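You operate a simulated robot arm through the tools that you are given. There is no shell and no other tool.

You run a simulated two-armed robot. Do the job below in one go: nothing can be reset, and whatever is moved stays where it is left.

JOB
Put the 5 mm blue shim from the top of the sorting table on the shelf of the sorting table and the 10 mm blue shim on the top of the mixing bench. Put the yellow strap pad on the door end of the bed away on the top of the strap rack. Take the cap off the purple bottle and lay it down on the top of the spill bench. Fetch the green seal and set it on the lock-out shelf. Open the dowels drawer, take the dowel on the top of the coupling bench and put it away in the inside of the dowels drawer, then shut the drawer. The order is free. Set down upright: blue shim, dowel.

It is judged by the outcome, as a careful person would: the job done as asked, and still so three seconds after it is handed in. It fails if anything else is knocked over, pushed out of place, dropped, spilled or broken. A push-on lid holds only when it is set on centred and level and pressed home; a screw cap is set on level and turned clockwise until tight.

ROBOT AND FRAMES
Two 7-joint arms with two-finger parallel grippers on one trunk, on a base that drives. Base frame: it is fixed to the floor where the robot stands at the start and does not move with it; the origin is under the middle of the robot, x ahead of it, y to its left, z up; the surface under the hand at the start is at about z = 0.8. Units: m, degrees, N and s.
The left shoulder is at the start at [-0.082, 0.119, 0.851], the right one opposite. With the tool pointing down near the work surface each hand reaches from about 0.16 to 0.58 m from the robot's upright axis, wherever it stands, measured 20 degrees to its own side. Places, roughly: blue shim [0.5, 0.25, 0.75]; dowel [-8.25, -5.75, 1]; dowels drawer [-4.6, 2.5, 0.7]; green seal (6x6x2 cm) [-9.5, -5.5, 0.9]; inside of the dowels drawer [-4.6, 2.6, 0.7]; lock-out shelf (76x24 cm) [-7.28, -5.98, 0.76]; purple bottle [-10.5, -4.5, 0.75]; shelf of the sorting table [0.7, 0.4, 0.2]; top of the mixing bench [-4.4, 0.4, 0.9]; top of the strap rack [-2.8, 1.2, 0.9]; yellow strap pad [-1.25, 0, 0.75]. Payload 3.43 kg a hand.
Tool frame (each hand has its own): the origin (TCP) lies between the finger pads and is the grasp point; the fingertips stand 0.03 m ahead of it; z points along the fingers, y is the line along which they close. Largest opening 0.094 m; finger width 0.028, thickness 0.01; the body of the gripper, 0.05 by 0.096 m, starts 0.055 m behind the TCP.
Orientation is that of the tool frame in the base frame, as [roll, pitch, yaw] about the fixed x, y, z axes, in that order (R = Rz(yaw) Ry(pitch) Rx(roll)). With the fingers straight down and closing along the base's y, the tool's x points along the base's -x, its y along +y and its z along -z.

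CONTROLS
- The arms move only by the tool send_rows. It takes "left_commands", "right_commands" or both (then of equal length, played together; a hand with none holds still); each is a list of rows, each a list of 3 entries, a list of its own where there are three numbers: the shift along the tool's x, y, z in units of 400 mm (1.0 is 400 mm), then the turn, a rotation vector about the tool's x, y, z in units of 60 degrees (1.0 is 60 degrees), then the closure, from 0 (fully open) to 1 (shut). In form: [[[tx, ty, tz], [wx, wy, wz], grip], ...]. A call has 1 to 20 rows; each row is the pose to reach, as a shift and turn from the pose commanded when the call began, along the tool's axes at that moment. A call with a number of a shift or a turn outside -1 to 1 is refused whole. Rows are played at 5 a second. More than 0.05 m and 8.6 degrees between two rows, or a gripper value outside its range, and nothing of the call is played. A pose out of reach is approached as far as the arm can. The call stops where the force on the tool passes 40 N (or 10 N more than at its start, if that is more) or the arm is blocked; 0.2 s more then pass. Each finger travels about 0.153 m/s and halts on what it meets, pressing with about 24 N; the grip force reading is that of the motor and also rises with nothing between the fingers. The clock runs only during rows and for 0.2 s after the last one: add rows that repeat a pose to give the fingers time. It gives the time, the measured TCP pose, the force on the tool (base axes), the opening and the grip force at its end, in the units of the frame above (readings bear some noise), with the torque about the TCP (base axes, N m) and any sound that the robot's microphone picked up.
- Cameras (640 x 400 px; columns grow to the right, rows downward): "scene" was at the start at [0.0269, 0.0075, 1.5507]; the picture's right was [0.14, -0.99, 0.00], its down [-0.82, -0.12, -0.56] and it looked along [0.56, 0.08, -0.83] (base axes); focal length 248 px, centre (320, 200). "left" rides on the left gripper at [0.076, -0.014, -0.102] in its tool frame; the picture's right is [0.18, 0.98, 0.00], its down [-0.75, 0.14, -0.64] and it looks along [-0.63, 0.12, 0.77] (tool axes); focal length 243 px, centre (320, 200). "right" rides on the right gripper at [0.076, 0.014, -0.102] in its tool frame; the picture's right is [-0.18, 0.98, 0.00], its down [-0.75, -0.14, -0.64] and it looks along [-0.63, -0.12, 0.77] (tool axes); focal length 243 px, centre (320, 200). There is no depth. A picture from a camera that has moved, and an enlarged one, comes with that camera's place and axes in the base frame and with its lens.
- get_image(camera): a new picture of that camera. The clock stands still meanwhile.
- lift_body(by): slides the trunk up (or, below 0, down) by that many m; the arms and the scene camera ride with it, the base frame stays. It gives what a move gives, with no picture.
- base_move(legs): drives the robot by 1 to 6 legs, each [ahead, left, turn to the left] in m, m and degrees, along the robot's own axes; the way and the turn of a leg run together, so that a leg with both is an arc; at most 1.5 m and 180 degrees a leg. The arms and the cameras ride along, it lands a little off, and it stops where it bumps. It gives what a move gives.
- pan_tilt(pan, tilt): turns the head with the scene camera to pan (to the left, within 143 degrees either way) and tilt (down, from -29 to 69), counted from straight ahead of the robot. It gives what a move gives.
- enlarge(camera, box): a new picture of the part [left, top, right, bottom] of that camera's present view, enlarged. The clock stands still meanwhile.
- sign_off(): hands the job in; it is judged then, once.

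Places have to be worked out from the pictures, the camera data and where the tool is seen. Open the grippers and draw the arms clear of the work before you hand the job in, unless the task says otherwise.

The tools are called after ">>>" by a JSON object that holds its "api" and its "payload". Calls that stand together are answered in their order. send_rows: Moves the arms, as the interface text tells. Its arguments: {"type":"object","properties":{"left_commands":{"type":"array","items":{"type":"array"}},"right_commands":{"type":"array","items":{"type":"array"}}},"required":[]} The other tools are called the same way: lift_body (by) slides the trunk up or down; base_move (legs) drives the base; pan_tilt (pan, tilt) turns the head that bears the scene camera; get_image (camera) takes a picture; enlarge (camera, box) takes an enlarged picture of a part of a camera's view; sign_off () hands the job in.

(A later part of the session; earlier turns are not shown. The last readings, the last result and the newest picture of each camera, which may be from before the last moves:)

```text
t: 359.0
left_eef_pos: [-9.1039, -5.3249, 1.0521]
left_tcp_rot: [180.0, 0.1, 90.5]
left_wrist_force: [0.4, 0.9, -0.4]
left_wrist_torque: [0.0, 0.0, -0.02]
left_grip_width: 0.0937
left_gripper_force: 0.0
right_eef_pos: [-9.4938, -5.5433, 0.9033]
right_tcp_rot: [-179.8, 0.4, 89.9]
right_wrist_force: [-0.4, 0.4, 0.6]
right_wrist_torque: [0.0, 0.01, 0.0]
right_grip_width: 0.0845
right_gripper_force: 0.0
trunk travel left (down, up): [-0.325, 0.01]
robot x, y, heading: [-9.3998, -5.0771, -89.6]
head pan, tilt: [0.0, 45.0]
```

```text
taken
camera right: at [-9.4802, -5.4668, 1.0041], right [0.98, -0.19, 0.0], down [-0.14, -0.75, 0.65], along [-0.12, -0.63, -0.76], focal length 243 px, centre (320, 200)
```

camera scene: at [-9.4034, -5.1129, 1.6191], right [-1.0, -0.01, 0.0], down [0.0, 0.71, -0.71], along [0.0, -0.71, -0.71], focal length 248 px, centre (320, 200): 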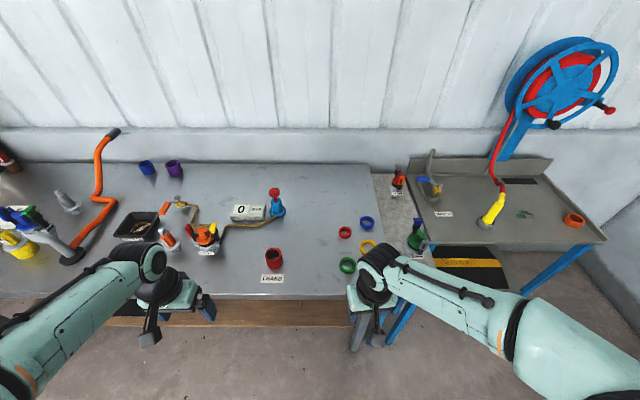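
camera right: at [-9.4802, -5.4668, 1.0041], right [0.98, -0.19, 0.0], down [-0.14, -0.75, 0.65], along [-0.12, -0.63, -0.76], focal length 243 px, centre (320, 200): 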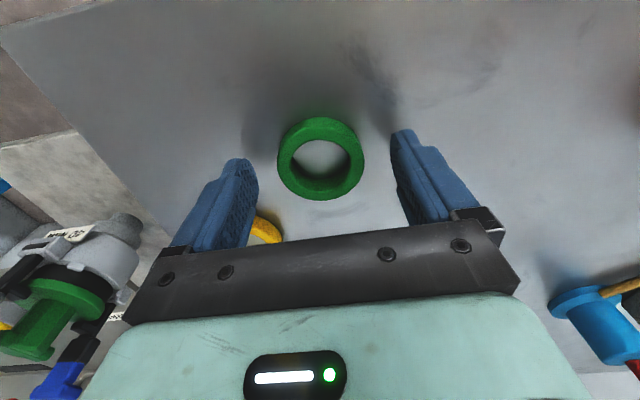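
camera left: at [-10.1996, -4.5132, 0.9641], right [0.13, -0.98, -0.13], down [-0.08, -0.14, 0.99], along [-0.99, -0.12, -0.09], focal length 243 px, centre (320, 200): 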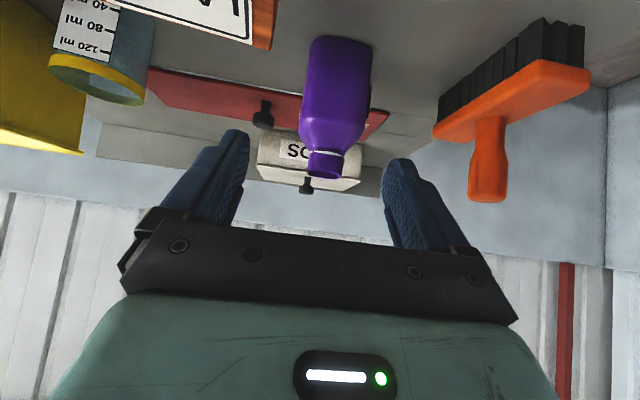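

The ring is centred between the fingers, and its top looks to be at about z=0.857. I descend 2.6 cm more and close.

>>> {"api": "send_rows", "payload": {"right_commands": [[[0, 0, 0.03], [0, 0, 0], 0.1], [[0, 0, 0.05], [0, 0, 0], 0.1], [[0, 0, 0.065], [0, 0, 0], 0.1], [[0, 0, 0.065], [0, 0, 0], 0.3], [[0, 0, 0.065], [0, 0, 0], 0.5], [[0, 0, 0.065], [0, 0, 0], 1], [[0, 0, 0.065], [0, 0, 0], 1], [[0, 0, 0.065], [0, 0, 0], 1]]}}

>>> {"api": "get_image", "payload": {"camera": "right"}}

```text
t: 359.7
left_eef_pos: [-9.1048, -5.3225, 1.0539]
left_tcp_rot: [180.0, 0.2, 90.5]
left_wrist_force: [-0.2, 0.6, 0.4]
left_wrist_torque: [0.01, -0.06, 0.0]
left_grip_width: 0.0941
left_gripper_force: 0.0
right_eef_pos: [-9.4931, -5.543, 0.8893]
right_tcp_rot: [179.9, 0.8, 89.9]
right_wrist_force: [-0.5, 13.4, 22.2]
right_wrist_torque: [0.69, 1.02, -0.46]
right_grip_width: 0.0847
right_gripper_force: 0.2
trunk travel left (down, up): [-0.325, 0.01]
robot x, y, heading: [-9.404, -5.0764, -89.4]
head pan, tilt: [0.0, 45.0]
stopped in row 3 (right hand): the force on the tool passed its limit at 48 N (the readings are from after the stop); the commanded pose is now the measured one
```

```text
taken
camera right: at [-9.4795, -5.4656, 0.991], right [0.98, -0.19, 0.0], down [-0.14, -0.75, 0.65], along [-0.12, -0.64, -0.76], focal length 243 px, centre (320, 200)
```

right: 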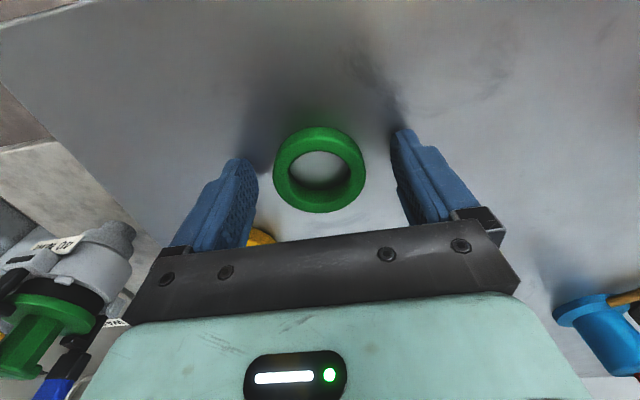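

The fingertips reached the bench (z≈0.86). I raise 3 mm and close on the ring.

>>> {"api": "send_rows", "payload": {"right_commands": [[[0, 0, -0.008], [0, 0, 0], 0.1], [[0, 0, -0.008], [0, 0, 0], 0.3], [[0, 0, -0.008], [0, 0, 0], 0.6], [[0, 0, -0.008], [0, 0, 0], 1], [[0, 0, -0.008], [0, 0, 0], 1], [[0, 0, -0.06], [0, 0, 0], 1], [[0, 0, -0.15], [0, 0, 0], 1], [[0, 0, -0.26], [0, 0, 0], 1], [[0, 0, -0.37], [0, 0, 0], 1], [[0, 0, -0.37], [0, 0, 0], 1]]}}

>>> {"api": "get_image", "payload": {"camera": "right"}}

```text
t: 361.9
left_eef_pos: [-9.1043, -5.3242, 1.0538]
left_tcp_rot: [-180.0, 0.1, 90.5]
left_wrist_force: [0.0, 0.2, 0.2]
left_wrist_torque: [-0.02, 0.03, 0.0]
left_grip_width: 0.0939
left_gripper_force: 0.0
right_eef_pos: [-9.4955, -5.5432, 1.0343]
right_tcp_rot: [179.9, 0.7, 90.0]
right_wrist_force: [-0.2, -0.4, -0.6]
right_wrist_torque: [0.01, 0.0, -0.02]
right_grip_width: 0.0513
right_gripper_force: 24.0
trunk travel left (down, up): [-0.325, 0.01]
robot x, y, heading: [-9.4057, -5.0748, -89.5]
head pan, tilt: [0.0, 45.0]
```

```text
taken
camera right: at [-9.4821, -5.4666, 1.1345], right [0.98, -0.18, 0.0], down [-0.14, -0.75, 0.65], along [-0.12, -0.64, -0.76], focal length 243 px, centre (320, 200)
```

right: 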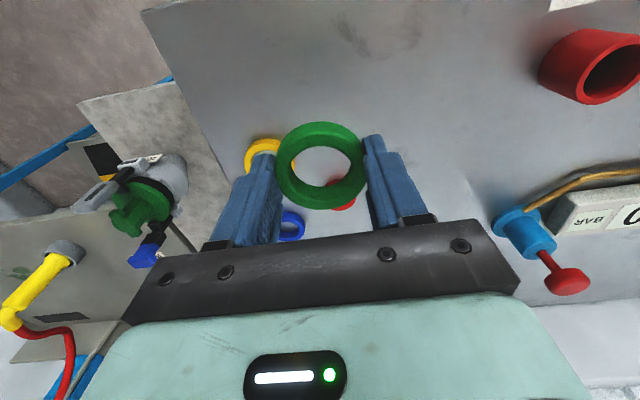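

The seal is held. I retract the right hand, slide along the bench to x≈-8.4, and look for the dowel.

>>> {"api": "send_rows", "payload": {"right_commands": [[[0.1, 0, 0], [0, 0, 0], 1], [[0.2, 0, 0], [0, 0, 0], 1], [[0.3, 0, 0], [0, 0, 0], 1], [[0.4, 0, 0], [0, 0, 0], 1], [[0.52, 0, 0], [0, 0, 0], 1], [[0.52, 0, 0], [0, 0, 0], 1]]}}

>>> {"api": "base_move", "payload": {"legs": [[-0.07, 0, 0], [0, 1.0, 0]]}}

>>> {"api": "get_image", "payload": {"camera": "scene"}}

>>> {"api": "get_image", "payload": {"camera": "left"}}

```text
t: 363.3
left_eef_pos: [-9.1025, -5.324, 1.0536]
left_tcp_rot: [-180.0, 0.0, 90.4]
left_wrist_force: [-0.8, 0.4, -0.4]
left_wrist_torque: [0.02, -0.01, -0.02]
left_grip_width: 0.0941
left_gripper_force: 0.2
right_eef_pos: [-9.4969, -5.3339, 1.0321]
right_tcp_rot: [-180.0, 0.7, 90.0]
right_wrist_force: [-1.0, 0.7, -1.3]
right_wrist_torque: [0.01, 0.02, -0.03]
right_grip_width: 0.0516
right_gripper_force: 23.7
trunk travel left (down, up): [-0.325, 0.01]
robot x, y, heading: [-9.4046, -5.0746, -89.4]
head pan, tilt: [0.0, 45.0]
```

```text
t: 373.0
left_eef_pos: [-8.113, -5.2666, 1.0534]
left_tcp_rot: [180.0, 0.1, 89.0]
left_wrist_force: [-0.6, -0.1, 0.9]
left_wrist_torque: [-0.01, -0.02, 0.02]
left_grip_width: 0.0938
left_gripper_force: 0.1
right_eef_pos: [-8.5055, -5.2671, 1.0337]
right_tcp_rot: [179.9, 0.7, 88.5]
right_wrist_force: [-0.3, -0.1, 0.1]
right_wrist_torque: [-0.03, -0.03, 0.0]
right_grip_width: 0.0514
right_gripper_force: 23.9
trunk travel left (down, up): [-0.325, 0.01]
robot x, y, heading: [-8.4039, -5.0087, -91.1]
head pan, tilt: [0.0, 45.0]
```

```text
taken
camera scene: at [-8.4057, -5.0486, 1.6193], right [-1.0, 0.02, 0.0], down [0.01, 0.71, -0.71], along [-0.01, -0.71, -0.71], focal length 248 px, centre (320, 200)
```

scene: 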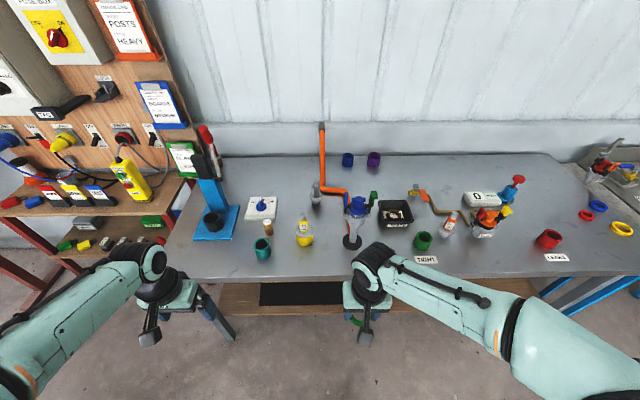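

```text
taken
camera left: at [-8.1256, -5.1918, 1.1557], right [0.99, 0.17, 0.0], down [0.13, -0.76, 0.64], along [0.11, -0.63, -0.77], focal length 243 px, centre (320, 200)
```

left: 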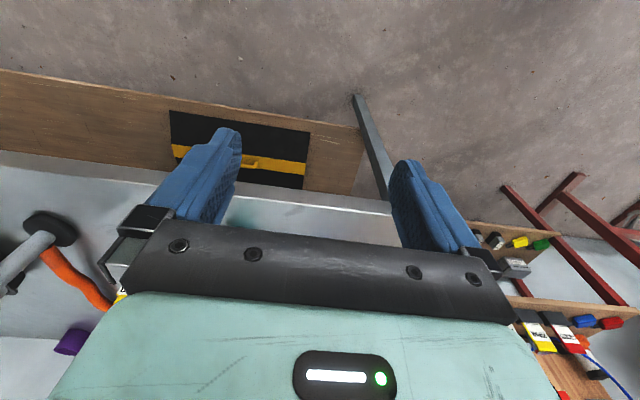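

>>> {"api": "enlarge", "payload": {"camera": "scene", "box": [180, 150, 360, 280]}}

>>> {"api": "enlarge", "payload": {"camera": "scene", "box": [0, 130, 200, 270]}}

```text
3.08 times, centred on (270, 215) of scene
camera zoom: at [-8.4057, -5.0486, 1.6193], right [-1.0, 0.02, 0.0], down [0.01, 0.71, -0.71], along [-0.01, -0.71, -0.71], focal length 763 px, centre (474, 154)
```

zoom: 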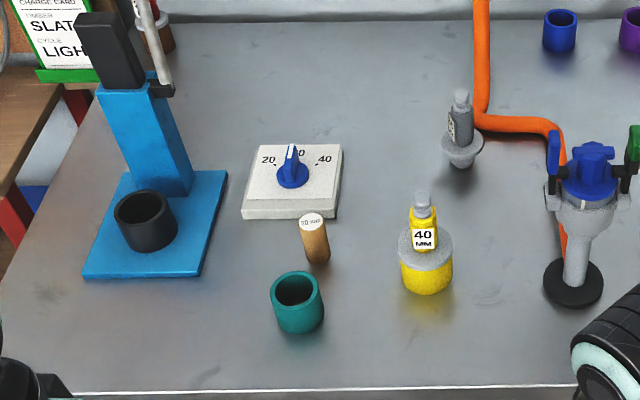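

```text
2.86 times, centred on (100, 200) of scene
camera zoom: at [-8.4057, -5.0486, 1.6193], right [-1.0, 0.02, 0.0], down [0.01, 0.71, -0.71], along [-0.01, -0.71, -0.71], focal length 708 px, centre (949, 200)
```

zoom: 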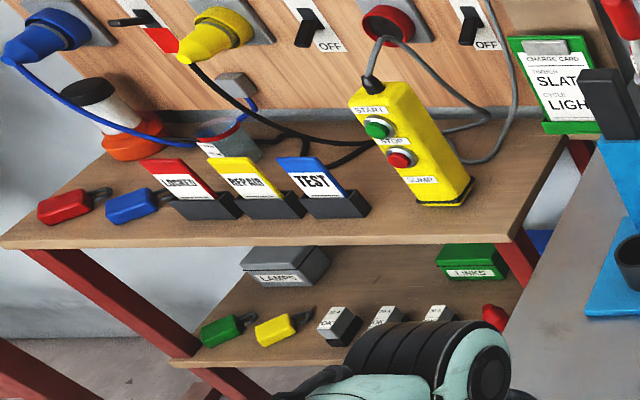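

The dowel stands upright at about (-8.223,-5.626), z 0.86–0.94, about 3.3 cm thick, between the teal cup and the grey block. I move 0.11 m forward and bring the left hand above it.

>>> {"api": "base_move", "payload": {"legs": [[0.11, 0, 1.1]]}}

>>> {"api": "get_image", "payload": {"camera": "left"}}

```text
t: 374.2
left_eef_pos: [-8.1075, -5.3709, 1.0527]
left_tcp_rot: [-180.0, 0.2, 90.0]
left_wrist_force: [0.2, -0.5, -0.6]
left_wrist_torque: [-0.01, 0.02, 0.03]
left_grip_width: 0.0943
left_gripper_force: 0.1
right_eef_pos: [-8.5013, -5.3786, 1.033]
right_tcp_rot: [179.9, 0.7, 89.5]
right_wrist_force: [-0.1, 0.8, -0.2]
right_wrist_torque: [0.01, 0.04, -0.01]
right_grip_width: 0.0512
right_gripper_force: 23.9
trunk travel left (down, up): [-0.325, 0.01]
robot x, y, heading: [-8.4053, -5.1179, -90.2]
head pan, tilt: [0.0, 45.0]
```

```text
taken
camera left: at [-8.1236, -5.2956, 1.1554], right [0.98, 0.18, 0.0], down [0.14, -0.75, 0.64], along [0.12, -0.63, -0.77], focal length 243 px, centre (320, 200)
```

left: 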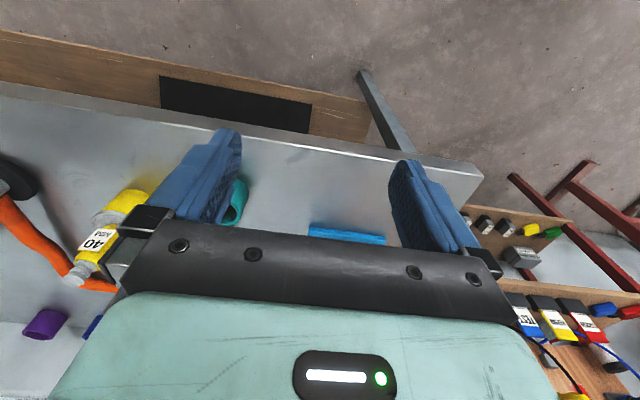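

I move the left hand over the dowel at a safe height.

>>> {"api": "send_rows", "payload": {"left_commands": [[[-0.06, -0.08, 0], [0, 0, 0], 0.2], [[-0.14, -0.16, 0], [0, 0, 0], 0.2], [[-0.24, -0.24, 0], [0, 0, 0], 0.2], [[-0.34, -0.291, 0], [0, 0, 0], 0.2], [[-0.44, -0.291, 0], [0, 0, 0], 0.2], [[-0.54, -0.291, 0], [0, 0, 0], 0.2], [[-0.6375, -0.291, 0.03], [0, 0, 0], 0.2], [[-0.6375, -0.291, 0.03], [0, 0, 0], 0.2]]}}

>>> {"api": "get_image", "payload": {"camera": "left"}}

>>> {"api": "get_image", "payload": {"camera": "scene"}}

```text
refused: row 3 steps farther than a row can; nothing moved
```

```text
taken
camera left: at [-8.1236, -5.2956, 1.1554], right [0.98, 0.18, 0.0], down [0.14, -0.75, 0.64], along [0.12, -0.63, -0.77], focal length 243 px, centre (320, 200)
```

left: 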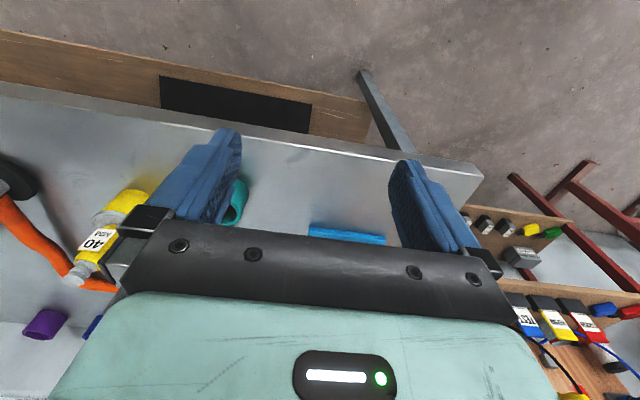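

```text
taken
camera scene: at [-8.4063, -5.1574, 1.619], right [-1.0, 0.0, 0.0], down [0.0, 0.71, -0.71], along [0.0, -0.71, -0.71], focal length 248 px, centre (320, 200)
```

scene: 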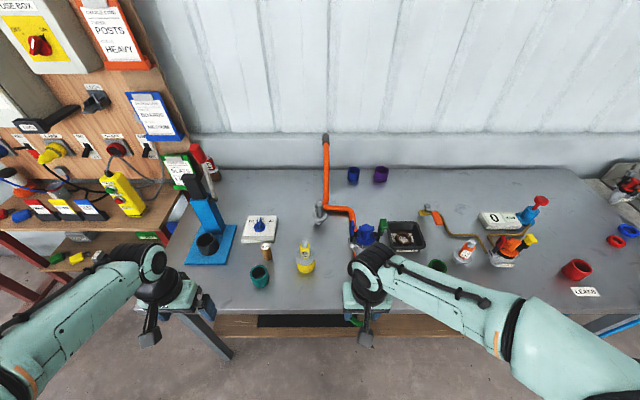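

One step was too long, so I resend it with smaller steps.

>>> {"api": "send_rows", "payload": {"left_commands": [[[-0.06, -0.08, 0], [0, 0, 0], 0.2], [[-0.14, -0.15, 0], [0, 0, 0], 0.2], [[-0.22, -0.22, 0], [0, 0, 0], 0.2], [[-0.3, -0.28, 0], [0, 0, 0], 0.2], [[-0.38, -0.291, 0], [0, 0, 0], 0.2], [[-0.47, -0.291, 0], [0, 0, 0], 0.2], [[-0.56, -0.291, 0], [0, 0, 0], 0.2], [[-0.6375, -0.291, 0.03], [0, 0, 0], 0.2], [[-0.6375, -0.291, 0.03], [0, 0, 0], 0.2]]}}

>>> {"api": "get_image", "payload": {"camera": "left"}}

>>> {"api": "get_image", "payload": {"camera": "scene"}}

```text
t: 376.2
left_eef_pos: [-8.2241, -5.6279, 1.0428]
left_tcp_rot: [-180.0, 0.1, 90.0]
left_wrist_force: [-0.2, 0.4, 0.1]
left_wrist_torque: [-0.03, 0.04, 0.02]
left_grip_width: 0.0751
left_gripper_force: 0.0
right_eef_pos: [-8.5012, -5.3783, 1.0332]
right_tcp_rot: [179.9, 0.7, 89.5]
right_wrist_force: [-0.9, -0.7, -0.1]
right_wrist_torque: [0.0, 0.02, -0.02]
right_grip_width: 0.0514
right_gripper_force: 24.2
trunk travel left (down, up): [-0.325, 0.01]
robot x, y, heading: [-8.4053, -5.1202, -90.0]
head pan, tilt: [0.0, 45.0]
```

```text
taken
camera left: at [-8.239, -5.553, 1.1446], right [0.98, 0.18, 0.0], down [0.14, -0.75, 0.64], along [0.12, -0.63, -0.77], focal length 243 px, centre (320, 200)
```

left: 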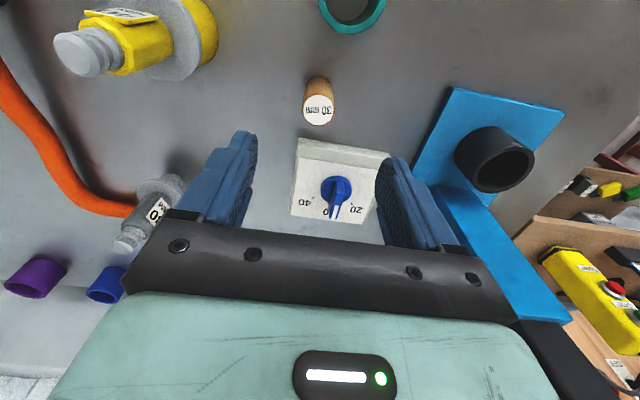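

```text
taken
camera scene: at [-8.4063, -5.1573, 1.6193], right [-1.0, 0.0, 0.0], down [0.0, 0.71, -0.71], along [0.0, -0.71, -0.71], focal length 248 px, centre (320, 200)
```

scene: 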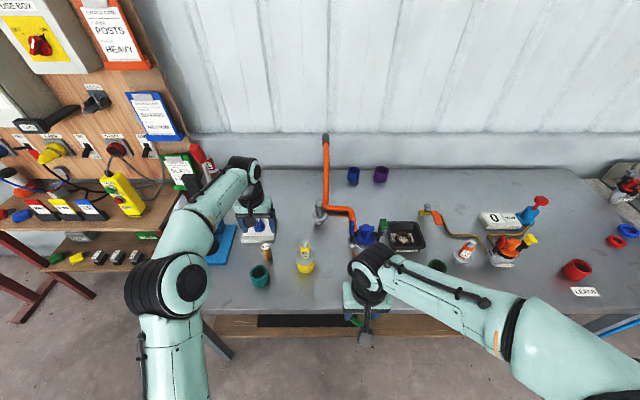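

The dowel is nearly centred (about 4 mm off). I descend to z≈0.925 and grip its upper part.

>>> {"api": "send_rows", "payload": {"left_commands": [[[0.01, -0.004, 0.08], [0, 0, 0], 0.2], [[0.01, -0.004, 0.16], [0, 0, 0], 0.2], [[0.01, -0.004, 0.24], [0, 0, 0], 0.2], [[0.01, -0.004, 0.292], [0, 0, 0], 0.2], [[0.01, -0.004, 0.292], [0, 0, 0], 0.4], [[0.01, -0.004, 0.292], [0, 0, 0], 0.7], [[0.01, -0.004, 0.292], [0, 0, 0], 1], [[0.01, -0.004, 0.292], [0, 0, 0], 1]]}}

>>> {"api": "get_image", "payload": {"camera": "left"}}

```text
t: 378.0
left_eef_pos: [-8.2286, -5.6227, 0.9242]
left_tcp_rot: [-180.0, 0.1, 90.0]
left_wrist_force: [-0.6, -0.2, 0.1]
left_wrist_torque: [0.02, 0.03, 0.01]
left_grip_width: 0.0282
left_gripper_force: 23.6
right_eef_pos: [-8.5016, -5.3789, 1.0323]
right_tcp_rot: [179.9, 0.7, 89.5]
right_wrist_force: [-0.9, -0.7, 0.6]
right_wrist_torque: [-0.02, -0.03, -0.02]
right_grip_width: 0.0511
right_gripper_force: 24.1
trunk travel left (down, up): [-0.325, 0.01]
robot x, y, heading: [-8.4062, -5.1183, -90.0]
head pan, tilt: [0.0, 45.0]
```

```text
taken
camera left: at [-8.2439, -5.5478, 1.0267], right [0.98, 0.18, 0.0], down [0.14, -0.75, 0.64], along [0.12, -0.63, -0.77], focal length 243 px, centre (320, 200)
```

left: 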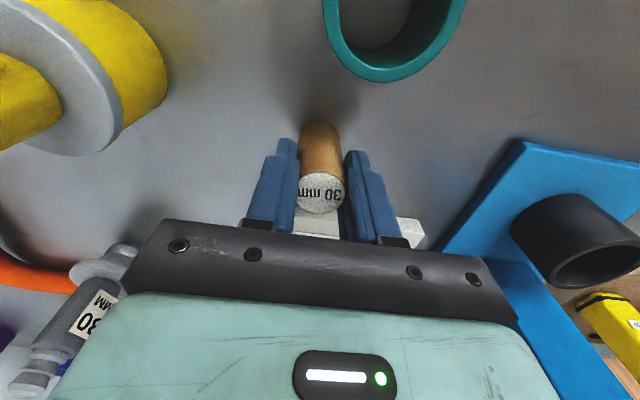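

The dowel is held at 2.8 cm. I lift it and bring the left hand back to its carrying place.

>>> {"api": "send_rows", "payload": {"left_commands": [[[0, 0, -0.06], [0, 0, 0], 1], [[0, 0, -0.16], [0, 0, 0], 1], [[0, 0, -0.26], [0, 0, 0], 1], [[0, 0, -0.34], [0, 0, 0], 1], [[0.1, 0, -0.36], [0, 0, 0], 1], [[0.2, 0.03, -0.36], [0, 0, 0], 1], [[0.3, 0.1, -0.36], [0, 0, 0], 1], [[0.38, 0.17, -0.36], [0, 0, 0], 1], [[0.46, 0.24, -0.36], [0, 0, 0], 1], [[0.55, 0.29, -0.36], [0, 0, 0], 1], [[0.62, 0.29, -0.36], [0, 0, 0], 1], [[0.62, 0.29, -0.36], [0, 0, 0], 1]]}}

>>> {"api": "get_image", "payload": {"camera": "left"}}

>>> {"api": "get_image", "payload": {"camera": "scene"}}

```text
t: 380.6
left_eef_pos: [-8.1117, -5.3741, 1.0675]
left_tcp_rot: [-179.9, 0.1, 90.0]
left_wrist_force: [0.0, 0.1, -1.0]
left_wrist_torque: [0.0, 0.02, -0.04]
left_grip_width: 0.0282
left_gripper_force: 23.4
right_eef_pos: [-8.5031, -5.3786, 1.0321]
right_tcp_rot: [179.9, 0.6, 89.5]
right_wrist_force: [-0.2, -0.4, 0.4]
right_wrist_torque: [0.02, -0.01, 0.0]
right_grip_width: 0.0511
right_gripper_force: 24.1
trunk travel left (down, up): [-0.325, 0.01]
robot x, y, heading: [-8.4085, -5.1192, -89.9]
head pan, tilt: [0.0, 45.0]
```

```text
taken
camera left: at [-8.1268, -5.299, 1.1708], right [0.98, 0.18, 0.0], down [0.14, -0.75, 0.64], along [0.12, -0.63, -0.77], focal length 243 px, centre (320, 200)
```

left: 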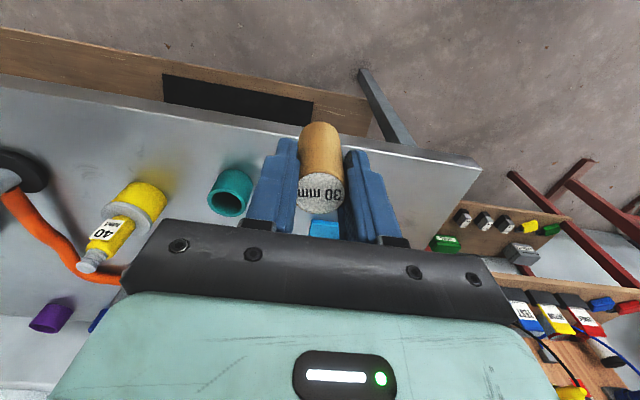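

```text
taken
camera scene: at [-8.4061, -5.1586, 1.6193], right [-1.0, 0.0, 0.0], down [0.0, 0.71, -0.71], along [0.0, -0.71, -0.71], focal length 248 px, centre (320, 200)
```

scene: 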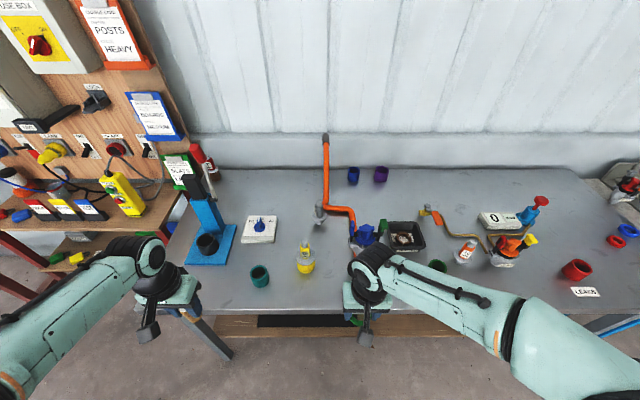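

The dowel is held and the neighbours are untouched. Now to the lock-out shelf: I slide left between the drum and the wall to x≈-7.25.

>>> {"api": "base_move", "payload": {"legs": [[0.04, 0, 0], [0, 1.15, 0]]}}

>>> {"api": "get_image", "payload": {"camera": "scene"}}

```text
t: 388.9
left_eef_pos: [-7.1613, -5.4308, 1.067]
left_tcp_rot: [-179.8, 0.1, 89.2]
left_wrist_force: [0.2, -0.7, 0.6]
left_wrist_torque: [-0.01, 0.05, 0.01]
left_grip_width: 0.0285
left_gripper_force: 23.7
right_eef_pos: [-7.5525, -5.4314, 1.0314]
right_tcp_rot: [-179.9, 0.6, 88.8]
right_wrist_force: [-0.3, -0.8, 0.4]
right_wrist_torque: [0.02, 0.04, -0.01]
right_grip_width: 0.051
right_gripper_force: 24.2
trunk travel left (down, up): [-0.325, 0.01]
robot x, y, heading: [-7.455, -5.1725, -90.5]
head pan, tilt: [0.0, 45.0]
stopped in leg 2: the robot was blocked; the commanded pose is now the measured one
```

```text
taken
camera scene: at [-7.4521, -5.2117, 1.6193], right [-1.0, 0.01, 0.0], down [0.01, 0.71, -0.71], along [-0.01, -0.71, -0.71], focal length 248 px, centre (320, 200)
```

scene: 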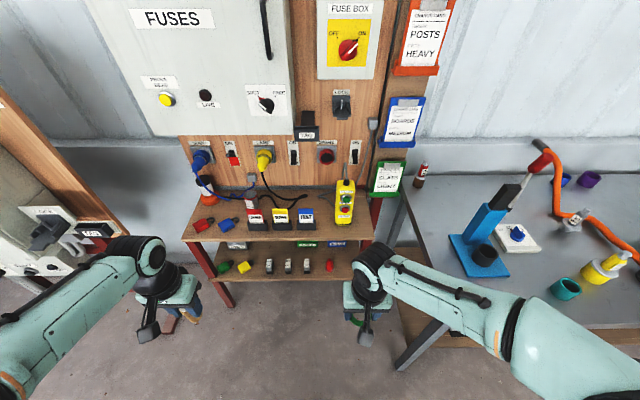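

Blocked again at x≈-7.455, so I look at what is on my left rear side.

>>> {"api": "pan_tilt", "payload": {"pan": 110, "tilt": 50}}

>>> {"api": "get_image", "payload": {"camera": "scene"}}

>>> {"api": "pan_tilt", "payload": {"pan": -90, "tilt": 50}}

>>> {"api": "get_image", "payload": {"camera": "scene"}}

```text
t: 390.8
left_eef_pos: [-7.1642, -5.4307, 1.0682]
left_tcp_rot: [179.9, 0.1, 89.2]
left_wrist_force: [-0.5, 0.0, -0.5]
left_wrist_torque: [0.01, 0.0, 0.03]
left_grip_width: 0.0283
left_gripper_force: 24.0
right_eef_pos: [-7.5553, -5.4298, 1.0336]
right_tcp_rot: [180.0, 0.7, 88.8]
right_wrist_force: [0.0, 0.3, -0.4]
right_wrist_torque: [-0.01, -0.01, 0.02]
right_grip_width: 0.0511
right_gripper_force: 23.9
trunk travel left (down, up): [-0.325, 0.01]
robot x, y, heading: [-7.4577, -5.1715, -90.6]
head pan, tilt: [110.0, 50.0]
```

```text
taken
camera scene: at [-7.3815, -5.1044, 1.6124], right [0.33, -0.94, 0.0], down [-0.72, -0.25, -0.64], along [0.61, 0.21, -0.77], focal length 248 px, centre (320, 200)
```

scene: 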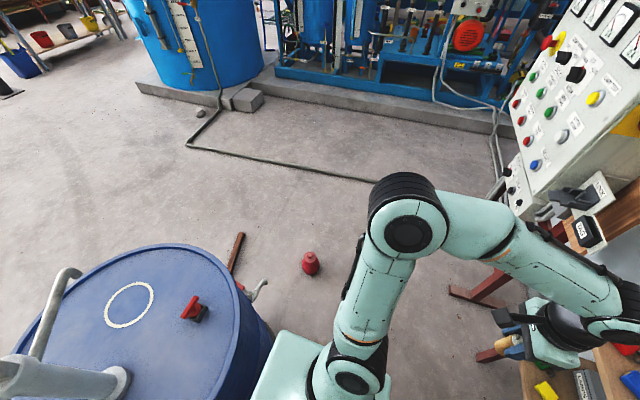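

```text
t: 393.7
left_eef_pos: [-7.1642, -5.431, 1.0677]
left_tcp_rot: [179.9, 0.1, 89.1]
left_wrist_force: [-0.9, -0.5, -0.6]
left_wrist_torque: [-0.01, -0.01, 0.03]
left_grip_width: 0.0282
left_gripper_force: 24.1
right_eef_pos: [-7.5557, -5.4317, 1.0327]
right_tcp_rot: [180.0, 0.7, 88.8]
right_wrist_force: [0.2, -1.1, -0.1]
right_wrist_torque: [0.0, 0.02, 0.02]
right_grip_width: 0.0513
right_gripper_force: 23.6
trunk travel left (down, up): [-0.325, 0.01]
robot x, y, heading: [-7.4544, -5.1698, -90.9]
head pan, tilt: [-90.0, 50.0]
```

```text
taken
camera scene: at [-7.5312, -5.1286, 1.6124], right [0.01, 1.0, 0.0], down [0.77, -0.01, -0.64], along [-0.64, 0.01, -0.77], focal length 248 px, centre (320, 200)
```

scene: 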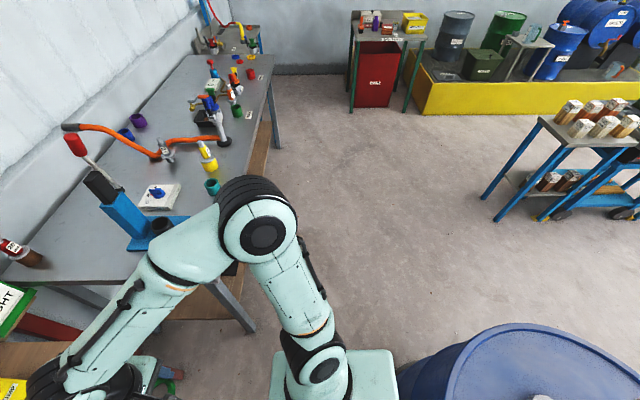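

The drum's base touched my rear, so I must keep nearer the wall. I edge forward 0.2 m, away from the drum, and study the lock-out shelf.

>>> {"api": "base_move", "payload": {"legs": [[0.2, 0, 0.6]]}}

>>> {"api": "pan_tilt", "payload": {"pan": 5, "tilt": 55}}

>>> {"api": "get_image", "payload": {"camera": "scene"}}

>>> {"api": "enlarge", "payload": {"camera": "scene", "box": [150, 110, 400, 260]}}

```text
t: 395.3
left_eef_pos: [-7.1593, -5.6203, 1.0679]
left_tcp_rot: [179.9, 0.1, 90.2]
left_wrist_force: [0.2, -0.7, -1.0]
left_wrist_torque: [0.04, 0.0, -0.01]
left_grip_width: 0.0282
left_gripper_force: 23.5
right_eef_pos: [-7.552, -5.6257, 1.032]
right_tcp_rot: [180.0, 0.7, 89.8]
right_wrist_force: [-0.7, -0.2, 0.6]
right_wrist_torque: [-0.01, 0.06, 0.01]
right_grip_width: 0.0514
right_gripper_force: 24.1
trunk travel left (down, up): [-0.325, 0.01]
robot x, y, heading: [-7.4568, -5.3685, -89.8]
head pan, tilt: [-90.0, 50.0]
```

```text
t: 397.0
left_eef_pos: [-7.1617, -5.6212, 1.0687]
left_tcp_rot: [-180.0, 0.1, 90.3]
left_wrist_force: [-0.2, -0.5, 0.1]
left_wrist_torque: [-0.01, 0.02, 0.0]
left_grip_width: 0.0282
left_gripper_force: 23.6
right_eef_pos: [-7.5517, -5.6267, 1.0316]
right_tcp_rot: [180.0, 0.7, 89.9]
right_wrist_force: [0.3, -0.1, 0.2]
right_wrist_torque: [-0.01, -0.01, 0.0]
right_grip_width: 0.0511
right_gripper_force: 24.2
trunk travel left (down, up): [-0.325, 0.01]
robot x, y, heading: [-7.4544, -5.3712, -89.8]
head pan, tilt: [5.0, 55.0]
```

```text
taken
camera scene: at [-7.4497, -5.3965, 1.6059], right [-1.0, -0.09, 0.0], down [-0.07, 0.82, -0.57], along [0.05, -0.57, -0.82], focal length 248 px, centre (320, 200)
```

scene: 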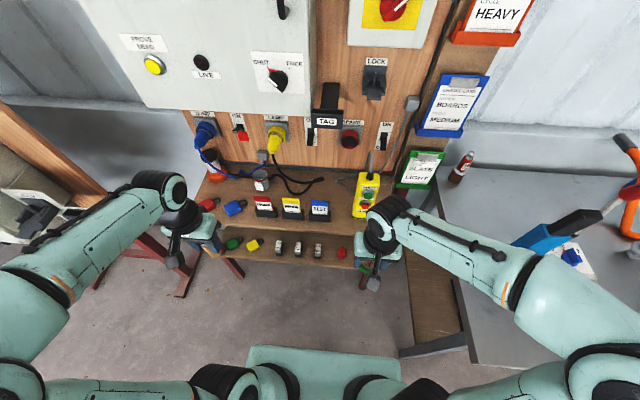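

```text
2.56 times, centred on (275, 185) of scene
camera zoom: at [-7.4497, -5.3965, 1.6059], right [-1.0, -0.09, 0.0], down [-0.07, 0.82, -0.57], along [0.05, -0.57, -0.82], focal length 635 px, centre (435, 238)
```

zoom: 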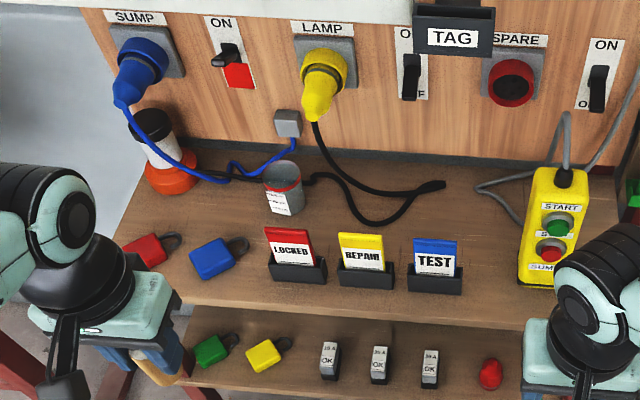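

The best free spot on the lock-out shelf is between the TEST tag and the SUMP pendant, near (-7.49,-5.89), with the shelf top at z≈0.76. I move 7 cm closer, lower the trunk 0.1 m, and take a wrist view.

>>> {"api": "base_move", "payload": {"legs": [[0.07, 0, 0]]}}

>>> {"api": "lift_body", "payload": {"by": -0.08}}

>>> {"api": "get_image", "payload": {"camera": "right"}}

>>> {"api": "enlarge", "payload": {"camera": "scene", "box": [200, 110, 440, 260]}}

```text
t: 398.0
left_eef_pos: [-7.1608, -5.6878, 1.0675]
left_tcp_rot: [179.9, 0.1, 90.2]
left_wrist_force: [0.6, -0.4, -0.1]
left_wrist_torque: [-0.03, -0.01, -0.01]
left_grip_width: 0.0281
left_gripper_force: 24.2
right_eef_pos: [-7.5511, -5.6934, 1.032]
right_tcp_rot: [180.0, 0.7, 89.7]
right_wrist_force: [0.0, 0.7, 0.2]
right_wrist_torque: [0.0, 0.01, 0.01]
right_grip_width: 0.0513
right_gripper_force: 23.7
trunk travel left (down, up): [-0.325, 0.01]
robot x, y, heading: [-7.4561, -5.4366, -90.2]
head pan, tilt: [5.0, 55.0]
```

```text
t: 399.2
left_eef_pos: [-7.1608, -5.6886, 0.9877]
left_tcp_rot: [180.0, 0.1, 90.2]
left_wrist_force: [-0.5, -0.5, -0.8]
left_wrist_torque: [0.0, -0.02, -0.03]
left_grip_width: 0.0284
left_gripper_force: 24.8
right_eef_pos: [-7.5515, -5.6959, 0.9535]
right_tcp_rot: [-180.0, 0.6, 89.8]
right_wrist_force: [-0.3, 0.0, 0.1]
right_wrist_torque: [0.0, 0.01, -0.01]
right_grip_width: 0.0512
right_gripper_force: 24.3
trunk travel left (down, up): [-0.245, 0.09]
robot x, y, heading: [-7.457, -5.4346, -90.0]
head pan, tilt: [5.0, 55.0]
```

```text
taken
camera right: at [-7.537, -5.6183, 1.0534], right [0.98, -0.19, 0.0], down [-0.14, -0.75, 0.65], along [-0.12, -0.64, -0.76], focal length 243 px, centre (320, 200)
```

right: 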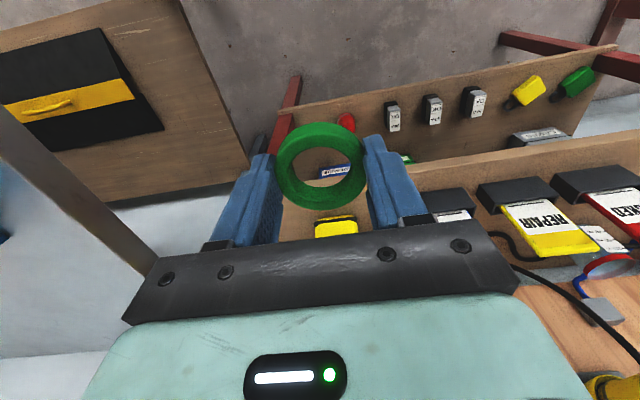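

```text
2.67 times, centred on (320, 185) of scene
camera zoom: at [-7.4495, -5.4664, 1.5199], right [-1.0, -0.09, 0.0], down [-0.07, 0.82, -0.57], along [0.05, -0.57, -0.82], focal length 661 px, centre (320, 240)
```

zoom: 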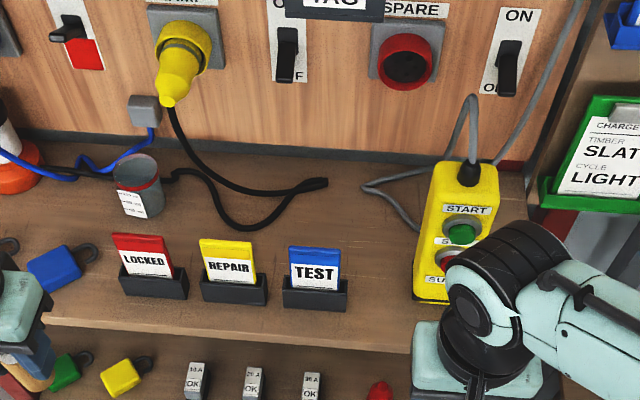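

The area just behind and right of the TEST tag is free, and the ring fits at about (-7.474,-5.947). I move 6 cm closer and bring the ring over it, high enough to clear the tags.

>>> {"api": "base_move", "payload": {"legs": [[0.06, 0, 0]]}}

>>> {"api": "send_rows", "payload": {"right_commands": [[[0, 0.09, 0], [0, 0, 0.06], 1], [[0, 0.18, 0], [0, 0, 0.12], 1], [[-0.08, 0.19, 0], [0, 0, 0.18], 1], [[-0.17, 0.19, 0], [0, 0, 0.25], 1], [[-0.26, 0.19, 0], [0, 0, 0.25], 1], [[-0.35, 0.19, 0], [0, 0, 0.25], 1], [[-0.35, 0.19, 0], [0, 0, 0.25], 1]]}}

>>> {"api": "get_image", "payload": {"camera": "right"}}

>>> {"api": "get_image", "payload": {"camera": "scene"}}

```text
t: 400.1
left_eef_pos: [-7.1607, -5.7462, 0.9882]
left_tcp_rot: [180.0, 0.1, 90.3]
left_wrist_force: [1.2, -0.7, 0.7]
left_wrist_torque: [0.02, 0.04, 0.0]
left_grip_width: 0.028
left_gripper_force: 24.3
right_eef_pos: [-7.5512, -5.753, 0.9528]
right_tcp_rot: [-179.9, 0.8, 89.8]
right_wrist_force: [0.5, -1.1, -0.7]
right_wrist_torque: [0.04, -0.04, 0.01]
right_grip_width: 0.0511
right_gripper_force: 24.3
trunk travel left (down, up): [-0.245, 0.09]
robot x, y, heading: [-7.4565, -5.493, -89.9]
head pan, tilt: [5.0, 55.0]
```

```text
t: 401.7
left_eef_pos: [-7.1603, -5.7459, 0.9878]
left_tcp_rot: [179.9, 0.2, 90.2]
left_wrist_force: [-0.1, 0.1, -0.2]
left_wrist_torque: [-0.03, 0.05, -0.03]
left_grip_width: 0.0282
left_gripper_force: 24.3
right_eef_pos: [-7.4768, -5.892, 0.9561]
right_tcp_rot: [179.7, 0.7, 74.7]
right_wrist_force: [-0.2, 0.1, -0.5]
right_wrist_torque: [0.0, 0.01, -0.02]
right_grip_width: 0.0512
right_gripper_force: 23.5
trunk travel left (down, up): [-0.245, 0.09]
robot x, y, heading: [-7.4581, -5.4896, -90.0]
head pan, tilt: [5.0, 55.0]
```

```text
taken
camera right: at [-7.4443, -5.8215, 1.0571], right [0.9, -0.44, 0.01], down [-0.34, -0.68, 0.65], along [-0.28, -0.59, -0.76], focal length 243 px, centre (320, 200)
```

right: 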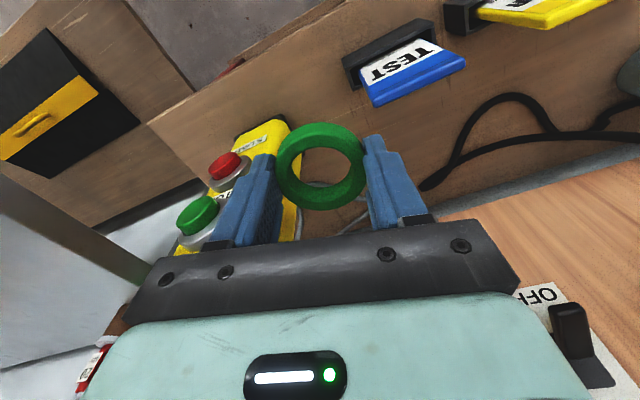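

```text
taken
camera scene: at [-7.4495, -5.5221, 1.5199], right [-1.0, -0.09, 0.0], down [-0.07, 0.82, -0.57], along [0.05, -0.57, -0.82], focal length 248 px, centre (320, 200)
```

scene: 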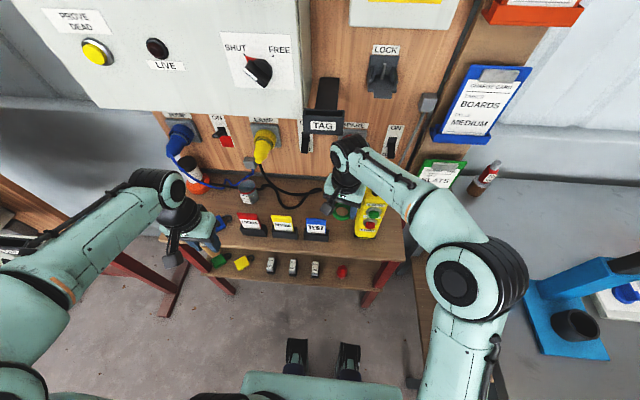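

The wrist would come too near the TAG box if I went further back. Instead I place the ring in the front part of the gap at (-7.486,-5.880), with the hand turned to yaw 130° so the fingers pass diagonally between tag and pendant.

>>> {"api": "send_rows", "payload": {"right_commands": [[[0.01, -0.01, 0], [0, 0, -0.115], 1], [[0.02, -0.03, 0], [0, 0, -0.23], 1], [[0.023, -0.03, 0], [0, 0, -0.345], 1], [[0.023, -0.03, 0], [0, 0, -0.46], 1], [[0.023, -0.03, 0], [0, 0, -0.575], 1], [[0.023, -0.03, 0], [0, 0, -0.69], 1], [[0.023, -0.03, 0], [0, 0, -0.805], 1], [[0.023, -0.03, 0], [0, 0, -0.922], 1], [[0.023, -0.03, 0], [0, 0, -0.922], 1]]}}

>>> {"api": "get_image", "payload": {"camera": "right"}}

>>> {"api": "enlarge", "payload": {"camera": "scene", "box": [220, 120, 440, 290]}}

```text
t: 403.7
left_eef_pos: [-7.1598, -5.7458, 0.9877]
left_tcp_rot: [180.0, 0.1, 90.2]
left_wrist_force: [0.1, 0.2, 0.0]
left_wrist_torque: [-0.02, -0.01, 0.01]
left_grip_width: 0.0283
left_gripper_force: 24.3
right_eef_pos: [-7.4859, -5.8792, 0.9537]
right_tcp_rot: [-179.5, 0.5, 130.2]
right_wrist_force: [-1.0, 0.8, -0.1]
right_wrist_torque: [-0.03, 0.0, 0.0]
right_grip_width: 0.0513
right_gripper_force: 24.0
trunk travel left (down, up): [-0.245, 0.09]
robot x, y, heading: [-7.4509, -5.4934, -89.7]
head pan, tilt: [5.0, 55.0]
```

```text
taken
camera right: at [-7.5241, -5.811, 1.0545], right [0.87, 0.49, -0.01], down [0.38, -0.66, 0.65], along [0.32, -0.57, -0.76], focal length 243 px, centre (320, 200)
```

right: 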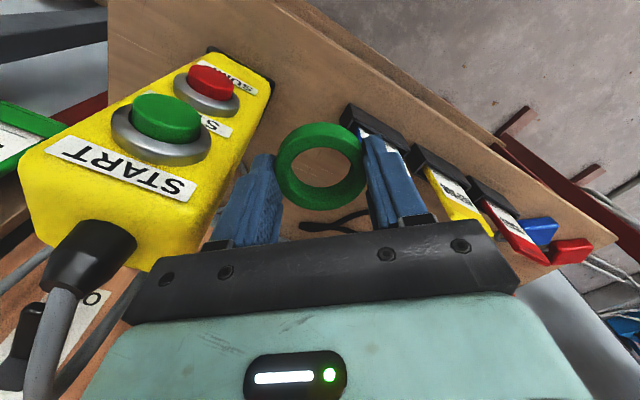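

```text
2.35 times, centred on (330, 205) of scene
camera zoom: at [-7.4493, -5.5226, 1.5199], right [-1.0, -0.09, 0.0], down [-0.07, 0.82, -0.57], along [0.05, -0.57, -0.82], focal length 583 px, centre (296, 188)
```

zoom: 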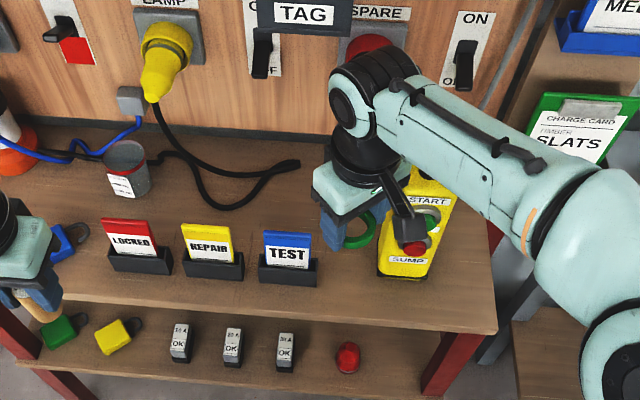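

The gap measures x -7.534..-7.448, and I am centred in it. I lower the ring between the tag and the pendant.

>>> {"api": "send_rows", "payload": {"right_commands": [[[0.005, -0.006, 0.06], [0, 0, 0], 1], [[0.005, -0.006, 0.13], [0, 0, 0], 1], [[0.005, -0.006, 0.2], [0, 0, 0], 1], [[0.005, -0.006, 0.27], [0, 0, 0], 1], [[0.005, -0.006, 0.33], [0, 0, 0], 1], [[0.005, -0.006, 0.365], [0, 0, 0], 1], [[0.005, -0.006, 0.365], [0, 0, 0], 1]]}}

>>> {"api": "get_image", "payload": {"camera": "right"}}

>>> {"api": "enlarge", "payload": {"camera": "scene", "box": [220, 120, 440, 290]}}

```text
t: 404.3
left_eef_pos: [-7.1611, -5.7463, 0.9894]
left_tcp_rot: [-179.9, 0.1, 90.1]
left_wrist_force: [-0.6, -0.4, 0.0]
left_wrist_torque: [0.03, 0.03, 0.02]
left_grip_width: 0.0282
left_gripper_force: 24.3
right_eef_pos: [-7.4835, -5.8825, 0.9296]
right_tcp_rot: [-179.1, 1.8, 130.2]
right_wrist_force: [-0.1, 4.4, 13.5]
right_wrist_torque: [-0.46, 0.65, -0.23]
right_grip_width: 0.0513
right_gripper_force: 24.2
trunk travel left (down, up): [-0.245, 0.09]
robot x, y, heading: [-7.4548, -5.4962, -89.6]
head pan, tilt: [5.0, 55.0]
stopped in row 2 (right hand): the force on the tool passed its limit at 62 N (the readings are from after the stop); the commanded pose is now the measured one
```

```text
taken
camera right: at [-7.524, -5.8116, 1.0288], right [0.87, 0.49, -0.01], down [0.37, -0.64, 0.67], along [0.32, -0.59, -0.74], focal length 243 px, centre (320, 200)
```

right: 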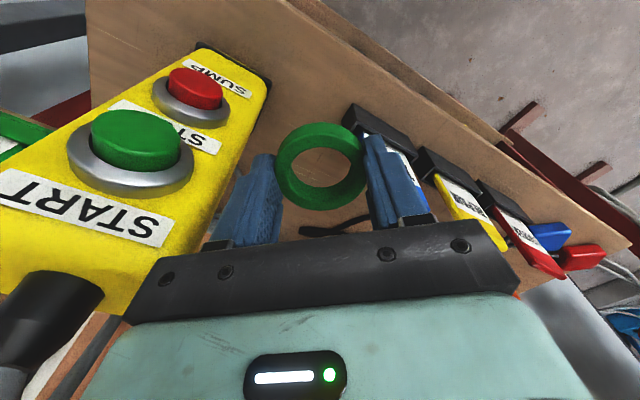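

```text
2.35 times, centred on (330, 205) of scene
camera zoom: at [-7.4494, -5.5219, 1.5199], right [-1.0, -0.09, 0.0], down [-0.07, 0.82, -0.57], along [0.05, -0.57, -0.82], focal length 583 px, centre (296, 188)
```

zoom: 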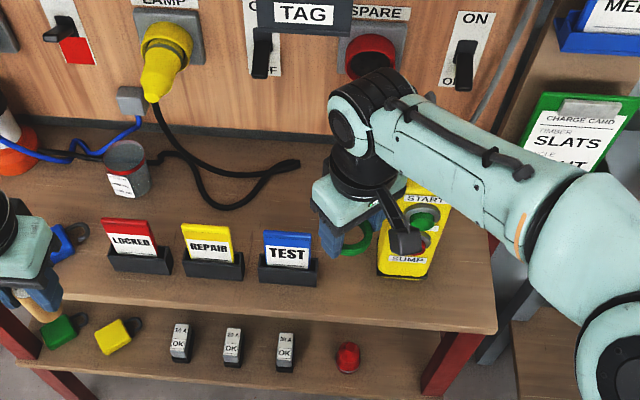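

The palm touched the SUMP pendant, which still stands as before. I rise, turn the hand to yaw 30° so everything below the palm stays within the ring's width, and re-centre at (-7.491,-5.895).

>>> {"api": "send_rows", "payload": {"right_commands": [[[0, 0, -0.05], [0, 0, 0], 1], [[0, 0, -0.13], [0, 0, 0], 1], [[0, 0, -0.2], [0, 0, 0], 1], [[0, 0, -0.2], [0, 0, 0], 1]]}}

>>> {"api": "send_rows", "payload": {"right_commands": [[[0, 0, 0], [0, 0, 0.13], 1], [[0, 0, 0], [0, 0, 0.26], 1], [[0, 0, 0], [0, 0, 0.39], 1], [[0, 0, 0], [0, 0, 0.52], 1], [[0, 0, 0], [0, 0, 0.65], 1], [[0, 0, 0], [0, 0, 0.78], 1], [[0, 0, 0], [0, 0, 0.9], 1], [[0, 0, 0], [0, 0, 1.0], 1]]}}

>>> {"api": "send_rows", "payload": {"right_commands": [[[0, 0, 0], [0, 0, 0.13], 1], [[0, 0, 0], [0, 0, 0.26], 1], [[0, 0, 0], [0, 0, 0.39], 1], [[0, 0, 0], [0, 0, 0.52], 1], [[0, 0, 0], [0, 0, 0.65], 1], [[0, 0, 0], [0, 0, 0.67], 1], [[0, 0, 0], [0, 0, 0.67], 1]]}}

>>> {"api": "get_image", "payload": {"camera": "right"}}

>>> {"api": "enlarge", "payload": {"camera": "scene", "box": [220, 120, 440, 290]}}

```text
t: 405.3
left_eef_pos: [-7.1604, -5.746, 0.9886]
left_tcp_rot: [-179.9, 0.1, 90.1]
left_wrist_force: [-0.1, 0.2, 0.2]
left_wrist_torque: [0.01, 0.02, 0.02]
left_grip_width: 0.0282
left_gripper_force: 24.0
right_eef_pos: [-7.4869, -5.8777, 1.0064]
right_tcp_rot: [-179.3, 1.7, 130.3]
right_wrist_force: [0.7, -0.1, -0.2]
right_wrist_torque: [-0.01, 0.02, 0.0]
right_grip_width: 0.0512
right_gripper_force: 24.5
trunk travel left (down, up): [-0.245, 0.09]
robot x, y, heading: [-7.4571, -5.4952, -89.6]
head pan, tilt: [5.0, 55.0]
```

```text
t: 407.1
left_eef_pos: [-7.1606, -5.7462, 0.9874]
left_tcp_rot: [-180.0, 0.1, 90.1]
left_wrist_force: [-0.4, 0.4, -0.6]
left_wrist_torque: [-0.01, 0.03, 0.04]
left_grip_width: 0.0282
left_gripper_force: 24.0
right_eef_pos: [-7.4855, -5.8786, 1.0069]
right_tcp_rot: [178.9, 1.5, 70.0]
right_wrist_force: [-0.8, -0.4, 0.4]
right_wrist_torque: [0.03, 0.01, 0.05]
right_grip_width: 0.0511
right_gripper_force: 24.4
trunk travel left (down, up): [-0.245, 0.09]
robot x, y, heading: [-7.4538, -5.4887, -89.9]
head pan, tilt: [5.0, 55.0]
```

```text
t: 408.7
left_eef_pos: [-7.1607, -5.7463, 0.9889]
left_tcp_rot: [179.9, 0.0, 90.1]
left_wrist_force: [-0.3, 0.6, 0.4]
left_wrist_torque: [0.0, 0.04, 0.04]
left_grip_width: 0.028
left_gripper_force: 24.2
right_eef_pos: [-7.4855, -5.8789, 1.0074]
right_tcp_rot: [178.2, 0.5, 30.0]
right_wrist_force: [0.5, 0.6, 0.0]
right_wrist_torque: [0.0, 0.01, 0.02]
right_grip_width: 0.051
right_gripper_force: 23.8
trunk travel left (down, up): [-0.245, 0.09]
robot x, y, heading: [-7.4546, -5.4924, -89.9]
head pan, tilt: [5.0, 55.0]
```

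```text
taken
camera right: at [-7.4139, -5.8511, 1.1091], right [0.33, -0.94, 0.03], down [-0.73, -0.23, 0.64], along [-0.6, -0.24, -0.76], focal length 243 px, centre (320, 200)
```

right: 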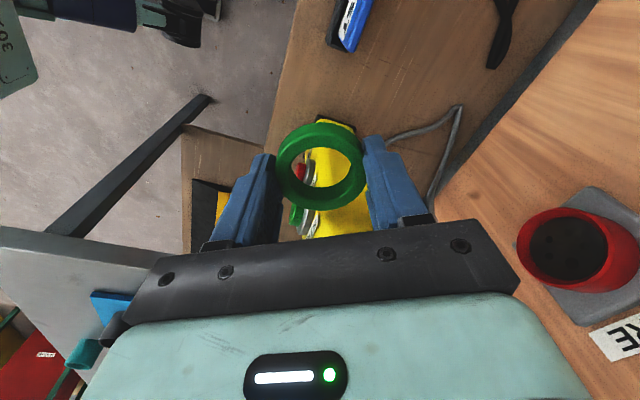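

```text
2.35 times, centred on (330, 205) of scene
camera zoom: at [-7.4493, -5.5227, 1.5199], right [-1.0, -0.09, 0.0], down [-0.07, 0.82, -0.57], along [0.05, -0.57, -0.82], focal length 583 px, centre (296, 188)
```

zoom: 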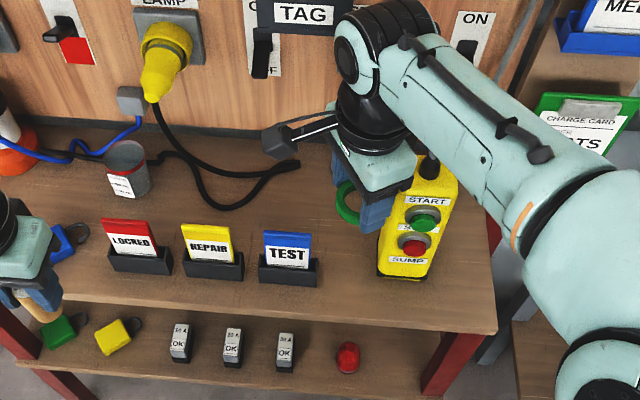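

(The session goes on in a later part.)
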